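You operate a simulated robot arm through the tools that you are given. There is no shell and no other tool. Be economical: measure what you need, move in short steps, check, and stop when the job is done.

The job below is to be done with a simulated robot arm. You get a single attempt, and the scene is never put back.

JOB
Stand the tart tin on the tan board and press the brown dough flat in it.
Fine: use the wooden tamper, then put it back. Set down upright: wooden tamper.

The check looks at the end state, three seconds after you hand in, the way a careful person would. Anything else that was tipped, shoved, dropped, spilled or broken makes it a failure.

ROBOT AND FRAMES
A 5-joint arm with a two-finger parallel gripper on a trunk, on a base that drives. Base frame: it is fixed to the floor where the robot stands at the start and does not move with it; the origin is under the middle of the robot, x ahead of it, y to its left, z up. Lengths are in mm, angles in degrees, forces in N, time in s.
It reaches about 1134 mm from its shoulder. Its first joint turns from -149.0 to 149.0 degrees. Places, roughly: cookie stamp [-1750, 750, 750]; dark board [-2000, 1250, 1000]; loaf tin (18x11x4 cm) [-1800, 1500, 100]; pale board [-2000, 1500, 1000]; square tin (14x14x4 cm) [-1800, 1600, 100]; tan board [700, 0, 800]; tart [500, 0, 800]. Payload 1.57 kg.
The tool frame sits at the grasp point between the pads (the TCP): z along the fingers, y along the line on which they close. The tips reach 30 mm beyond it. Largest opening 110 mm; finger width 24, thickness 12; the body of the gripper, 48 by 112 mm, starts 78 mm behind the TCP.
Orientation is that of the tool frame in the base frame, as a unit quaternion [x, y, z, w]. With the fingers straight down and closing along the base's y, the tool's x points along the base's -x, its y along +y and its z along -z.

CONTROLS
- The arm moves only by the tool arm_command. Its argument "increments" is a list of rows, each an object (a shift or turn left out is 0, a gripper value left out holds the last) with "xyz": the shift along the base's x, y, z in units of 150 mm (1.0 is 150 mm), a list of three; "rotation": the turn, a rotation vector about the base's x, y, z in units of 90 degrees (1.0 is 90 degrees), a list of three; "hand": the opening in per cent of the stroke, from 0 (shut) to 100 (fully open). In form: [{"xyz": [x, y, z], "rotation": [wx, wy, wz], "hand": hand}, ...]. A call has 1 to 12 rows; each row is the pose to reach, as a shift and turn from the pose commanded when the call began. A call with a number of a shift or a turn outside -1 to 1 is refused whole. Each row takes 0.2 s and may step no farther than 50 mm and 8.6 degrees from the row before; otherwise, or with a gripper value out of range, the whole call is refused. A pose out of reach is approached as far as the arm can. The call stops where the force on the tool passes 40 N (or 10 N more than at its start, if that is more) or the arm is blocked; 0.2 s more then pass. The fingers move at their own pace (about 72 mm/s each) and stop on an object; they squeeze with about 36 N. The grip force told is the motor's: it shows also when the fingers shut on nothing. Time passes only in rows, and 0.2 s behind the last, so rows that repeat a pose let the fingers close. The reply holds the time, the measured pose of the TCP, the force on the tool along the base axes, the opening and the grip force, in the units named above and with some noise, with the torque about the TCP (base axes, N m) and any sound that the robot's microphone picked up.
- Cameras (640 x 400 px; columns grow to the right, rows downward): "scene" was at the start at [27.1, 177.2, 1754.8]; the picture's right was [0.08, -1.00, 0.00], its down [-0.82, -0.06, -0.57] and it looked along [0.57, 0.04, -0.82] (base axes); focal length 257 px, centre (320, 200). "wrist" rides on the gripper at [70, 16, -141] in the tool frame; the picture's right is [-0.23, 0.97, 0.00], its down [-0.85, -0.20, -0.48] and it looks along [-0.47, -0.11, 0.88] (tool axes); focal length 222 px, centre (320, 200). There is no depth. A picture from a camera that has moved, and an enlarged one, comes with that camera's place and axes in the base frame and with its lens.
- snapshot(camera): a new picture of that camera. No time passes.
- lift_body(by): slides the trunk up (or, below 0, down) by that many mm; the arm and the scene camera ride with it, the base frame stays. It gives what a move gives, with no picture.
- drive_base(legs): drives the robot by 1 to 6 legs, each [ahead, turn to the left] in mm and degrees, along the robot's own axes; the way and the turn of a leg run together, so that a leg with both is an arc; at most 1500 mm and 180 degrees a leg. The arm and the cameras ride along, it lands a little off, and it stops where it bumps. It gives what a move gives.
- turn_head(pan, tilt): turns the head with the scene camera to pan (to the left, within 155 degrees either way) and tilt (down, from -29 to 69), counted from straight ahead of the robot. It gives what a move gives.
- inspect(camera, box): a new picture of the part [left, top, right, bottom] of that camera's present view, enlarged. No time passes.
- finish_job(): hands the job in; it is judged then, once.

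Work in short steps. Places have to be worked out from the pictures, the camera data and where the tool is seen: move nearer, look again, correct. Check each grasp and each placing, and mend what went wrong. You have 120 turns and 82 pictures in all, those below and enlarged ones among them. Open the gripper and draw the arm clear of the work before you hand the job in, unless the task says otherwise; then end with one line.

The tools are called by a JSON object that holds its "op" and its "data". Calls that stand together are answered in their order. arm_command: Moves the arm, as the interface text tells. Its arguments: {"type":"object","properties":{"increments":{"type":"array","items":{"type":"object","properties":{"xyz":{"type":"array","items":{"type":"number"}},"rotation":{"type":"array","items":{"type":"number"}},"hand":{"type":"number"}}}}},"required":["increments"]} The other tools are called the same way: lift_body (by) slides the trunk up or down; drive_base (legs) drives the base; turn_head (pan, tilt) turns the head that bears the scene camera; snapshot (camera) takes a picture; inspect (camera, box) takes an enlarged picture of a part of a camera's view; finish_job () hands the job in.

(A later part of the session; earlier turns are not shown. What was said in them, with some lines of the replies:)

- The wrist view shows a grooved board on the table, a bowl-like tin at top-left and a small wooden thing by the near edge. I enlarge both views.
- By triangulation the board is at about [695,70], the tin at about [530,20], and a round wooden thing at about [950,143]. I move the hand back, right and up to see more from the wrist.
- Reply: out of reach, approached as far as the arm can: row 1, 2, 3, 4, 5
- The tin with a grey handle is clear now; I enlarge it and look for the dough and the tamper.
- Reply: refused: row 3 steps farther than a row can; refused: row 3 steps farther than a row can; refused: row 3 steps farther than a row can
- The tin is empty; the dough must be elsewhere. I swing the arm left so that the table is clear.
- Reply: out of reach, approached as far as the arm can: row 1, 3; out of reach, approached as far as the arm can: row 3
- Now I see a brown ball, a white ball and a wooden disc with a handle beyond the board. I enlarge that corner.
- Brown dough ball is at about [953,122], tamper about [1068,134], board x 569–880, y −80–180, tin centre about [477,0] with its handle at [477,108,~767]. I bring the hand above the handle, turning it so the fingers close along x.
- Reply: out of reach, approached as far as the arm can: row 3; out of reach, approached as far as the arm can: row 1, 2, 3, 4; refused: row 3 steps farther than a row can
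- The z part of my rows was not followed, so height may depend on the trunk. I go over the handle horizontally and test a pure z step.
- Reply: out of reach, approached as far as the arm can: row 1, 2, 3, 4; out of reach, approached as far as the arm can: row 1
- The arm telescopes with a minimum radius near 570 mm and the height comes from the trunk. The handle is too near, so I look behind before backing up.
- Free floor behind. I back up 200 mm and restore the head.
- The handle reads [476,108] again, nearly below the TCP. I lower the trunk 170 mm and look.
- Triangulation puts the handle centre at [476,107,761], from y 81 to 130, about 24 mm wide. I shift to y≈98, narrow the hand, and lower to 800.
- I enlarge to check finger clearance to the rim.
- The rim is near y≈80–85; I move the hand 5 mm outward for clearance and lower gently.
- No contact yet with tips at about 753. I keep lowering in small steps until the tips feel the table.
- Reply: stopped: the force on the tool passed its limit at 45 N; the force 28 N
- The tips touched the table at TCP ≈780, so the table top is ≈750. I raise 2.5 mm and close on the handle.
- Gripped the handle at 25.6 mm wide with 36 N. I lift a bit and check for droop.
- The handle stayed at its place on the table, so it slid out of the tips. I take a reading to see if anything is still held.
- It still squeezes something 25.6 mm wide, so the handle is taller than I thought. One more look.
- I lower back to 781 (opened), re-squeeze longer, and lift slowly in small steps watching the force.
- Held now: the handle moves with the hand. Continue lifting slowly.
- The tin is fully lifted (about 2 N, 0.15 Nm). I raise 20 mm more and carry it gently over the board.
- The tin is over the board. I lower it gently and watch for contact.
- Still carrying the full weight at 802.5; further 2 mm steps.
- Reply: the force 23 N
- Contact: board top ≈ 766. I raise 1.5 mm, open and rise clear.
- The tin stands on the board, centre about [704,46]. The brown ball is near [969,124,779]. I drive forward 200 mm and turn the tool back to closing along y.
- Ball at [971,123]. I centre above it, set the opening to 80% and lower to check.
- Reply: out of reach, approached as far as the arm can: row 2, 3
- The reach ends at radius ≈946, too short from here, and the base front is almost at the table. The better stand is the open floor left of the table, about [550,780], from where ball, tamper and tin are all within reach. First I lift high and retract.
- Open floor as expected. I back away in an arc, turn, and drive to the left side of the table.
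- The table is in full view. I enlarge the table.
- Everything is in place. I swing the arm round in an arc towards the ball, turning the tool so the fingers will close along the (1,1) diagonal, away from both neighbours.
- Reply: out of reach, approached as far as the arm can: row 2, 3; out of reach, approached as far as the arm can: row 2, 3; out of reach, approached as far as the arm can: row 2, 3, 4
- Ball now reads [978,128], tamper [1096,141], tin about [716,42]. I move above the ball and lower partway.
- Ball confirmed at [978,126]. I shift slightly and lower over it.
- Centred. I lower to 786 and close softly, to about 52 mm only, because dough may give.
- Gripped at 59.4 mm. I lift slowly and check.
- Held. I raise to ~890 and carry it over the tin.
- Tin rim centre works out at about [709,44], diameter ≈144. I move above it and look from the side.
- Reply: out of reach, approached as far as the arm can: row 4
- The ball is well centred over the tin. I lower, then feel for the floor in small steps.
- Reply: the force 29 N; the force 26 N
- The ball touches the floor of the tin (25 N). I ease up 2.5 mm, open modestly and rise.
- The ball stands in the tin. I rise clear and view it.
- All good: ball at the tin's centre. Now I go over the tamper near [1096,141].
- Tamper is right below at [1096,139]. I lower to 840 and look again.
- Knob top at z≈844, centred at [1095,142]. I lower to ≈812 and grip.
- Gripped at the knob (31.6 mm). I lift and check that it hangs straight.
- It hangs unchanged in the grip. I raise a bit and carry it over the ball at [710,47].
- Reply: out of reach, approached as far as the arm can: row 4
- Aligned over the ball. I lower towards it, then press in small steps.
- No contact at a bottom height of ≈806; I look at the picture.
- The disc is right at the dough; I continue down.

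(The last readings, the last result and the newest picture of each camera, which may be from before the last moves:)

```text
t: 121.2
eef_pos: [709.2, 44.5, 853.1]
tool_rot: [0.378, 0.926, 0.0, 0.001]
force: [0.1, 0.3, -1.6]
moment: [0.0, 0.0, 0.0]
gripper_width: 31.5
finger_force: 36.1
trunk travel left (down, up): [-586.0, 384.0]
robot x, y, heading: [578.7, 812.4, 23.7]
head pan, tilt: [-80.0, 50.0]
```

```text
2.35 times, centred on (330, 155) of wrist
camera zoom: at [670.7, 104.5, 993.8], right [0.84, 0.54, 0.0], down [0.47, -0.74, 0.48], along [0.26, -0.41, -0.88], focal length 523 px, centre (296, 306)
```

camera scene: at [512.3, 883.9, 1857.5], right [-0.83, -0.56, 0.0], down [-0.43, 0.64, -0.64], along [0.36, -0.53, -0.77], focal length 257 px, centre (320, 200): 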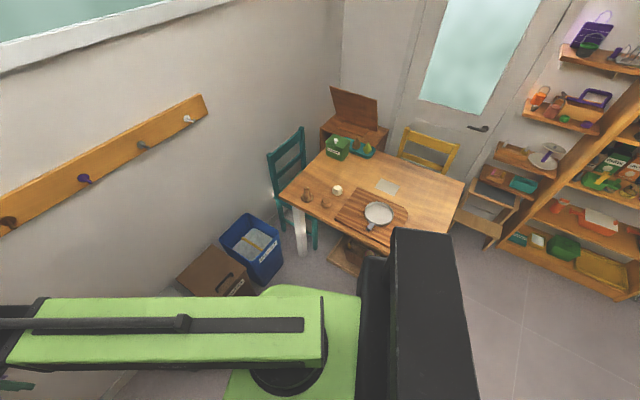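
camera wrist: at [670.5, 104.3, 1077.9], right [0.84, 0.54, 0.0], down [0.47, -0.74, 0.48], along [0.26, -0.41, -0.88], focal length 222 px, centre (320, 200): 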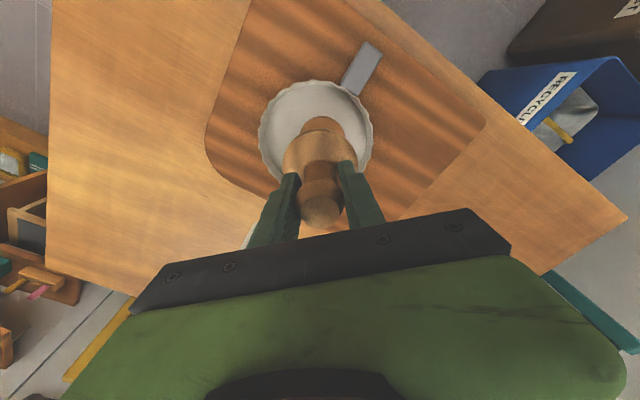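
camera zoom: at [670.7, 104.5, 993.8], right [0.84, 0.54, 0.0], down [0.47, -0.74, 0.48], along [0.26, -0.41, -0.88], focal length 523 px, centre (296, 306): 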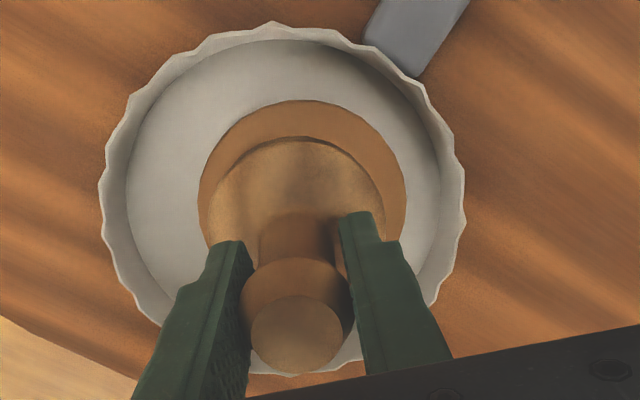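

The dough spreads as I press. I continue down in small steps.

{"op": "lift_body", "data": {"by": -3}}

{"op": "lift_body", "data": {"by": -3}}

{"op": "lift_body", "data": {"by": -3}}

{"op": "inspect", "data": {"camera": "wrist", "box": [210, 70, 450, 240]}}

```text
t: 121.8
eef_pos: [709.6, 44.9, 850.0]
tool_rot: [0.379, 0.925, 0.0, 0.001]
force: [0.1, 0.0, -1.5]
moment: [0.03, 0.02, 0.0]
gripper_width: 31.7
finger_force: 35.7
trunk travel left (down, up): [-583.0, 387.0]
robot x, y, heading: [579.0, 807.6, 23.4]
head pan, tilt: [-80.0, 50.0]
```

```text
t: 122.3
eef_pos: [708.8, 45.8, 846.7]
tool_rot: [0.379, 0.926, -0.001, 0.001]
force: [-1.1, -0.6, -0.9]
moment: [0.01, 0.0, -0.02]
gripper_width: 31.9
finger_force: 35.6
trunk travel left (down, up): [-580.0, 390.0]
robot x, y, heading: [580.5, 810.3, 23.7]
head pan, tilt: [-80.0, 50.0]
```

```text
t: 122.8
eef_pos: [709.5, 44.9, 843.2]
tool_rot: [0.378, 0.926, -0.001, 0.001]
force: [0.5, 0.2, -0.9]
moment: [0.02, 0.01, -0.01]
gripper_width: 31.5
finger_force: 36.3
trunk travel left (down, up): [-577.0, 393.0]
robot x, y, heading: [578.2, 810.4, 23.8]
head pan, tilt: [-80.0, 50.0]
```

```text
2.35 times, centred on (330, 155) of wrist
camera zoom: at [670.7, 104.5, 984.8], right [0.84, 0.54, 0.0], down [0.47, -0.74, 0.48], along [0.26, -0.41, -0.88], focal length 523 px, centre (296, 306)
```

zoom: 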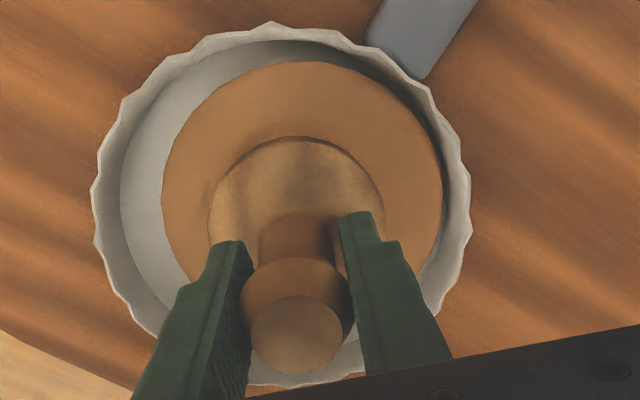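

The dough is nearly across the floor (about 107 mm). A few more millimetres, carefully.

{"op": "lift_body", "data": {"by": -1.5}}

{"op": "inspect", "data": {"camera": "wrist", "box": [210, 70, 450, 240]}}

```text
t: 123.3
eef_pos: [708.7, 46.0, 841.7]
tool_rot: [0.378, 0.926, 0.0, 0.001]
force: [-1.0, -0.2, 0.7]
moment: [-0.02, 0.02, 0.01]
gripper_width: 31.6
finger_force: 35.9
trunk travel left (down, up): [-576.0, 394.0]
robot x, y, heading: [578.3, 809.4, 23.6]
head pan, tilt: [-80.0, 50.0]
```

```text
2.35 times, centred on (330, 155) of wrist
camera zoom: at [670.7, 104.5, 983.4], right [0.84, 0.54, 0.0], down [0.47, -0.74, 0.48], along [0.26, -0.41, -0.88], focal length 523 px, centre (296, 306)
```

zoom: 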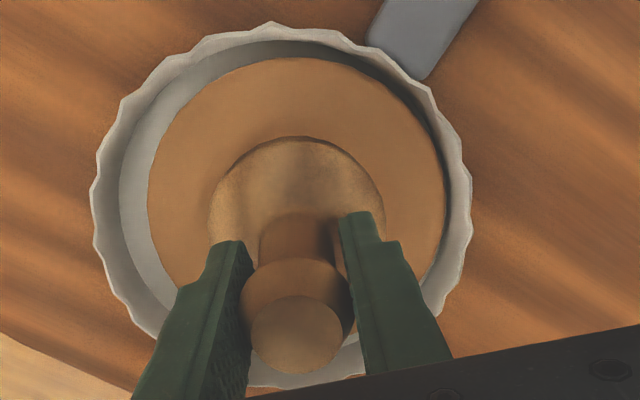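

It keeps filling towards the wall. Two more small steps.

{"op": "lift_body", "data": {"by": -1.5}}

{"op": "lift_body", "data": {"by": -1}}

{"op": "inspect", "data": {"camera": "wrist", "box": [210, 70, 450, 240]}}

```text
t: 123.8
eef_pos: [709.2, 45.4, 841.8]
tool_rot: [0.379, 0.925, 0.0, 0.001]
force: [-1.5, -0.4, 2.7]
moment: [-0.02, 0.01, -0.03]
gripper_width: 31.6
finger_force: 36.1
trunk travel left (down, up): [-574.0, 396.0]
robot x, y, heading: [579.5, 809.9, 23.7]
head pan, tilt: [-80.0, 50.0]
```

```text
t: 124.3
eef_pos: [708.9, 46.2, 840.7]
tool_rot: [0.379, 0.925, -0.001, 0.002]
force: [-0.4, -4.0, 16.5]
moment: [-0.09, -0.07, 0.01]
gripper_width: 31.6
finger_force: 36.2
trunk travel left (down, up): [-573.0, 397.0]
robot x, y, heading: [578.2, 812.5, 23.4]
head pan, tilt: [-80.0, 50.0]
```

```text
2.35 times, centred on (330, 155) of wrist
camera zoom: at [670.6, 105.1, 981.8], right [0.84, 0.54, 0.0], down [0.47, -0.74, 0.48], along [0.26, -0.41, -0.88], focal length 523 px, centre (296, 306)
```

zoom: 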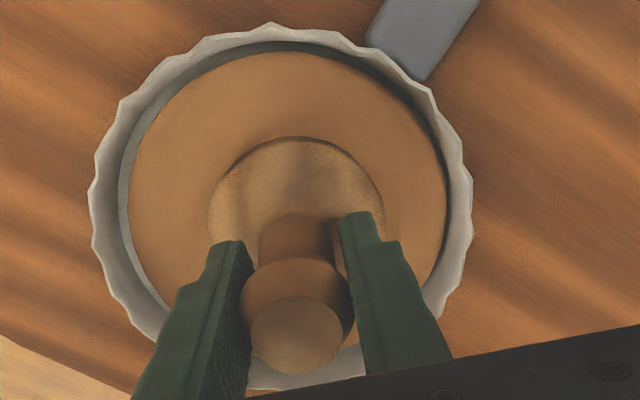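

The press is now firm (16 N) with the dough flat almost wall to wall. One last 1 mm press.

{"op": "lift_body", "data": {"by": -1}}

{"op": "arm_command", "data": {"increments": [{"hand": 0}, {"hand": 0}]}}

{"op": "inspect", "data": {"camera": "wrist", "box": [210, 70, 450, 240]}}

```text
t: 124.8
eef_pos: [709.3, 45.2, 841.7]
tool_rot: [0.379, 0.926, -0.001, 0.002]
force: [0.3, -6.9, 27.6]
moment: [-0.01, -0.1, 0.02]
gripper_width: 31.7
finger_force: 36.2
trunk travel left (down, up): [-572.0, 398.0]
robot x, y, heading: [576.0, 811.0, 23.4]
head pan, tilt: [-80.0, 50.0]
```

```text
t: 125.4
eef_pos: [708.4, 45.0, 839.9]
tool_rot: [0.378, 0.926, -0.001, 0.002]
force: [-0.6, -4.0, 26.2]
moment: [0.02, -0.01, -0.02]
gripper_width: 31.9
finger_force: 35.7
trunk travel left (down, up): [-572.0, 398.0]
robot x, y, heading: [581.3, 811.0, 23.6]
head pan, tilt: [-80.0, 50.0]
```

```text
2.35 times, centred on (330, 155) of wrist
camera zoom: at [670.5, 106.0, 981.2], right [0.84, 0.54, 0.0], down [0.47, -0.74, 0.48], along [0.26, -0.41, -0.88], focal length 523 px, centre (296, 306)
```

zoom: 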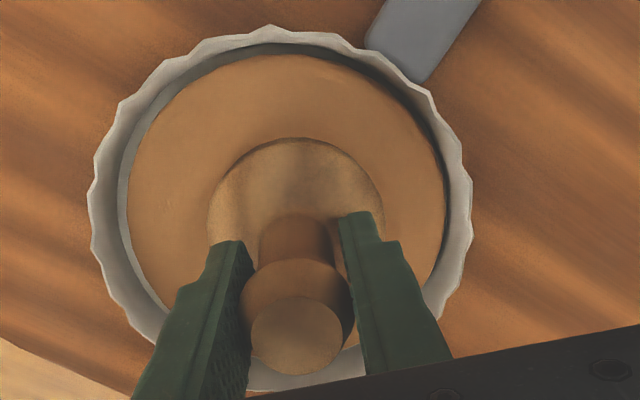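

The dough is fully flat and firm. I lift off slowly and verify.

{"op": "lift_body", "data": {"by": 4}}

{"op": "lift_body", "data": {"by": 20}}

{"op": "lift_body", "data": {"by": 72}}

{"op": "snapshot", "data": {"camera": "wrist"}}

```text
t: 126.0
eef_pos: [710.1, 45.1, 842.8]
tool_rot: [0.378, 0.926, 0.0, 0.001]
force: [-0.1, 0.3, -1.6]
moment: [0.01, 0.01, 0.01]
gripper_width: 31.5
finger_force: 36.0
trunk travel left (down, up): [-576.0, 394.0]
robot x, y, heading: [578.3, 809.8, 23.7]
head pan, tilt: [-80.0, 50.0]
```

```text
t: 126.6
eef_pos: [708.7, 45.7, 861.9]
tool_rot: [0.378, 0.926, 0.0, 0.0]
force: [-0.8, 0.7, -0.8]
moment: [0.01, 0.0, 0.03]
gripper_width: 31.5
finger_force: 36.0
trunk travel left (down, up): [-596.0, 374.0]
robot x, y, heading: [578.9, 811.5, 23.8]
head pan, tilt: [-80.0, 50.0]
```

```text
t: 127.7
eef_pos: [708.5, 45.3, 935.2]
tool_rot: [0.379, 0.926, 0.0, 0.001]
force: [-0.4, -0.7, -1.1]
moment: [0.03, 0.0, 0.0]
gripper_width: 31.5
finger_force: 35.8
trunk travel left (down, up): [-668.0, 302.0]
robot x, y, heading: [580.9, 810.4, 23.2]
head pan, tilt: [-80.0, 50.0]
```

```text
24 pictures are left
camera wrist: at [670.7, 104.4, 1075.8], right [0.84, 0.54, 0.0], down [0.47, -0.74, 0.48], along [0.26, -0.41, -0.88], focal length 222 px, centre (320, 200)
```

wrist: 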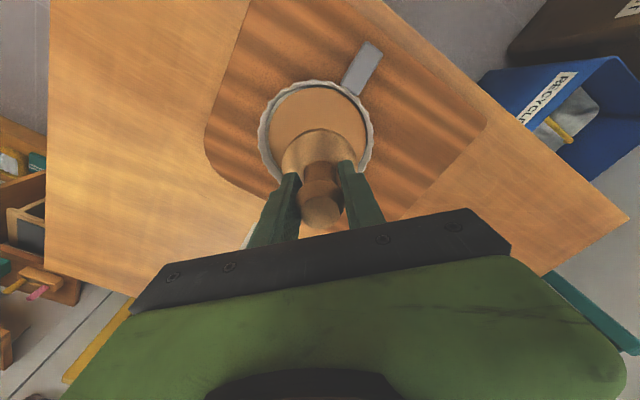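

Dough flat, tamper unchanged in the grip. I carry the tamper back to its place at [1096,141.5].

{"op": "arm_command", "data": {"increments": [{"xyz": [0.15, 0.04, 0]}, {"xyz": [0.35, 0.085, 0]}, {"xyz": [0.55, 0.135, 0]}, {"xyz": [0.75, 0.185, 0]}, {"xyz": [0.9, 0.22, 0]}, {"xyz": [0.95, 0.233, 0]}]}}

{"op": "arm_command", "data": {"increments": [{"xyz": [0.15, 0.04, 0]}, {"xyz": [0.35, 0.085, 0]}, {"xyz": [0.55, 0.135, 0]}, {"xyz": [0.75, 0.185, 0]}, {"xyz": [0.9, 0.22, 0]}, {"xyz": [0.95, 0.233, 0]}]}}

{"op": "arm_command", "data": {"increments": [{"xyz": [0.15, 0.04, 0]}, {"xyz": [0.35, 0.085, 0]}, {"xyz": [0.55, 0.135, 0]}, {"xyz": [0.67, 0.17, 0]}, {"xyz": [0.675, 0.172, 0]}]}}

{"op": "lift_body", "data": {"by": -112}}

{"op": "inspect", "data": {"camera": "wrist", "box": [210, 70, 450, 240]}}

```text
t: 129.1
eef_pos: [853.6, 79.5, 934.7]
tool_rot: [0.378, 0.926, 0.0, 0.001]
force: [0.1, 0.2, -1.0]
moment: [0.03, 0.0, 0.01]
gripper_width: 31.6
finger_force: 35.6
trunk travel left (down, up): [-668.0, 302.0]
robot x, y, heading: [577.4, 810.4, 23.7]
head pan, tilt: [-80.0, 50.0]
```

```text
t: 130.5
eef_pos: [992.9, 112.2, 935.2]
tool_rot: [0.378, 0.926, 0.0, 0.001]
force: [0.3, -0.1, -1.4]
moment: [0.02, -0.04, -0.02]
gripper_width: 31.5
finger_force: 36.2
trunk travel left (down, up): [-668.0, 302.0]
robot x, y, heading: [577.6, 811.7, 23.7]
head pan, tilt: [-80.0, 50.0]
```

```text
t: 131.7
eef_pos: [1097.1, 139.9, 933.9]
tool_rot: [0.379, 0.925, -0.001, 0.001]
force: [-0.3, -0.4, -2.1]
moment: [0.01, 0.0, 0.0]
gripper_width: 31.8
finger_force: 36.1
trunk travel left (down, up): [-668.0, 302.0]
robot x, y, heading: [579.3, 812.6, 23.8]
head pan, tilt: [-80.0, 50.0]
```

```text
t: 133.2
eef_pos: [1096.6, 140.5, 824.3]
tool_rot: [0.379, 0.925, 0.0, 0.002]
force: [-1.1, -0.6, -0.4]
moment: [-0.01, 0.01, 0.01]
gripper_width: 31.6
finger_force: 36.0
trunk travel left (down, up): [-556.0, 414.0]
robot x, y, heading: [577.5, 809.0, 23.8]
head pan, tilt: [-80.0, 50.0]
```

```text
2.35 times, centred on (330, 155) of wrist
camera zoom: at [1058.2, 199.7, 964.0], right [0.84, 0.54, 0.0], down [0.47, -0.74, 0.48], along [0.26, -0.41, -0.88], focal length 523 px, centre (296, 306)
```

zoom: 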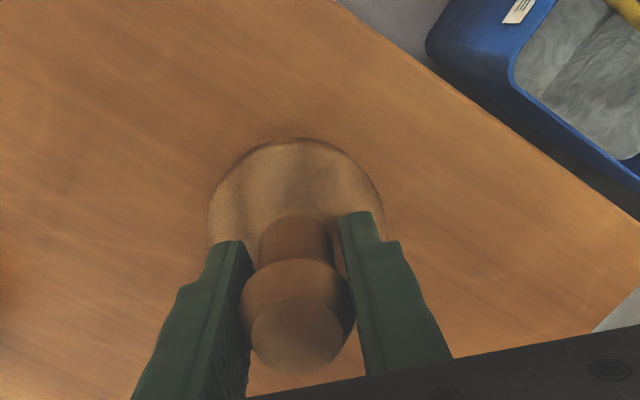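

Back over its place; trunk was at −545 when gripped, now −556, so I have ≈11 mm to go.

{"op": "lift_body", "data": {"by": -8}}

{"op": "lift_body", "data": {"by": -2}}

{"op": "lift_body", "data": {"by": -1}}

```text
t: 133.7
eef_pos: [1096.3, 140.5, 814.3]
tool_rot: [0.378, 0.926, 0.0, 0.001]
force: [-0.2, 0.8, -0.7]
moment: [-0.01, 0.02, -0.05]
gripper_width: 31.6
finger_force: 36.2
trunk travel left (down, up): [-548.0, 422.0]
robot x, y, heading: [580.2, 810.8, 23.9]
head pan, tilt: [-80.0, 50.0]
```

```text
t: 134.3
eef_pos: [1096.1, 140.8, 812.4]
tool_rot: [0.379, 0.926, -0.001, 0.001]
force: [-0.1, 0.1, -1.1]
moment: [-0.02, 0.01, -0.02]
gripper_width: 31.6
finger_force: 36.0
trunk travel left (down, up): [-546.0, 424.0]
robot x, y, heading: [581.7, 810.5, 23.5]
head pan, tilt: [-80.0, 50.0]
```

```text
t: 134.8
eef_pos: [1097.7, 140.2, 812.6]
tool_rot: [0.38, 0.925, 0.0, 0.001]
force: [1.6, -0.2, -1.2]
moment: [0.01, 0.01, 0.05]
gripper_width: 31.6
finger_force: 35.8
trunk travel left (down, up): [-545.0, 425.0]
robot x, y, heading: [582.3, 808.3, 23.8]
head pan, tilt: [-80.0, 50.0]
```

{"op": "lift_body", "data": {"by": -1}}

{"op": "arm_command", "data": {"increments": [{"hand": 32}, {"hand": 40}, {"hand": 60}, {"hand": 80}, {"hand": 80}]}}

{"op": "lift_body", "data": {"by": 160}}

{"op": "snapshot", "data": {"camera": "wrist"}}

```text
t: 135.3
eef_pos: [1096.4, 140.2, 811.1]
tool_rot: [0.379, 0.925, -0.001, 0.002]
force: [2.4, -4.5, 9.6]
moment: [0.05, -0.11, -0.06]
gripper_width: 31.6
finger_force: 35.6
trunk travel left (down, up): [-544.0, 426.0]
robot x, y, heading: [578.7, 811.4, 23.7]
head pan, tilt: [-80.0, 50.0]
```

```text
t: 136.5
eef_pos: [1097.1, 139.4, 811.8]
tool_rot: [0.379, 0.925, 0.0, 0.0]
force: [0.5, -0.1, 0.2]
moment: [0.02, 0.0, 0.01]
gripper_width: 87.8
finger_force: 0.1
trunk travel left (down, up): [-544.0, 426.0]
robot x, y, heading: [578.0, 807.6, 24.0]
head pan, tilt: [-80.0, 50.0]
```

```text
t: 138.3
eef_pos: [1096.7, 140.4, 971.3]
tool_rot: [0.378, 0.926, 0.001, 0.0]
force: [0.3, -0.2, 1.0]
moment: [0.02, 0.03, 0.0]
gripper_width: 87.9
finger_force: 0.0
trunk travel left (down, up): [-704.0, 266.0]
robot x, y, heading: [576.7, 809.7, 23.7]
head pan, tilt: [-80.0, 50.0]
```

```text
22 pictures are left
camera wrist: at [1058.2, 199.7, 1112.0], right [0.84, 0.54, 0.0], down [0.47, -0.74, 0.48], along [0.26, -0.41, -0.88], focal length 222 px, centre (320, 200)
```

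wrist: 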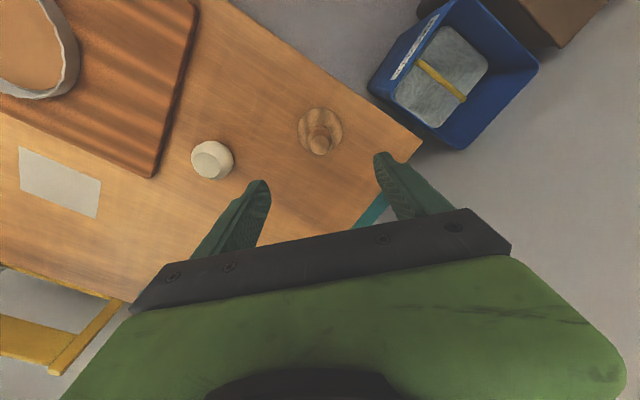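

The tamper stands upright in its old place. I draw the arm off the table and take a final look.

{"op": "lift_body", "data": {"by": 150}}

{"op": "arm_command", "data": {"increments": [{"xyz": [0.08, 0.25, 0]}, {"xyz": [0.16, 0.5, 0]}, {"xyz": [0.24, 0.75, 0]}, {"xyz": [0.32, 1, 0]}]}}

{"op": "arm_command", "data": {"increments": [{"xyz": [0.08, 0.25, 0]}, {"xyz": [0.16, 0.5, 0]}, {"xyz": [0.24, 0.75, 0]}, {"xyz": [0.32, 1, 0]}]}}

{"op": "inspect", "data": {"camera": "scene", "box": [270, 140, 450, 260]}}

```text
t: 140.1
eef_pos: [1096.2, 139.9, 1120.6]
tool_rot: [0.379, 0.926, 0.0, 0.001]
force: [0.4, 0.0, 0.4]
moment: [-0.03, 0.01, -0.01]
gripper_width: 88.0
finger_force: 0.0
trunk travel left (down, up): [-854.0, 116.0]
robot x, y, heading: [580.4, 810.2, 24.0]
head pan, tilt: [-80.0, 50.0]
```

```text
t: 141.1
eef_pos: [1146.4, 290.2, 1121.4]
tool_rot: [0.378, 0.926, -0.002, 0.001]
force: [-0.2, -1.1, 0.3]
moment: [0.01, 0.02, 0.0]
gripper_width: 87.9
finger_force: 0.1
trunk travel left (down, up): [-854.0, 116.0]
robot x, y, heading: [579.6, 807.9, 23.8]
head pan, tilt: [-80.0, 50.0]
```

```text
t: 142.1
eef_pos: [1191.9, 441.3, 1121.5]
tool_rot: [0.378, 0.926, -0.001, 0.0]
force: [0.6, -0.2, 0.4]
moment: [-0.03, 0.02, 0.02]
gripper_width: 88.1
finger_force: 0.1
trunk travel left (down, up): [-854.0, 116.0]
robot x, y, heading: [577.7, 810.7, 23.5]
head pan, tilt: [-80.0, 50.0]
```

```text
3.33 times, centred on (360, 200) of scene
camera zoom: at [512.4, 884.3, 1832.4], right [-0.83, -0.56, 0.0], down [-0.43, 0.64, -0.64], along [0.36, -0.53, -0.77], focal length 857 px, centre (187, 200)
```

zoom: 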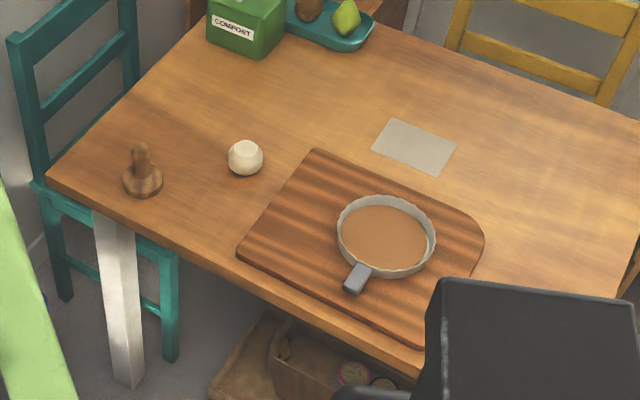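

The tin stands on the board with the dough flat, the tamper is upright in its place, and nothing else has moved. I hand in.

{"op": "finish_job", "data": {}}

```text
The job is handed in.
```

The tart tin stands on the tan board with the brown dough pressed flat in it, the wooden tamper is back upright in its place, and the job is handed in.
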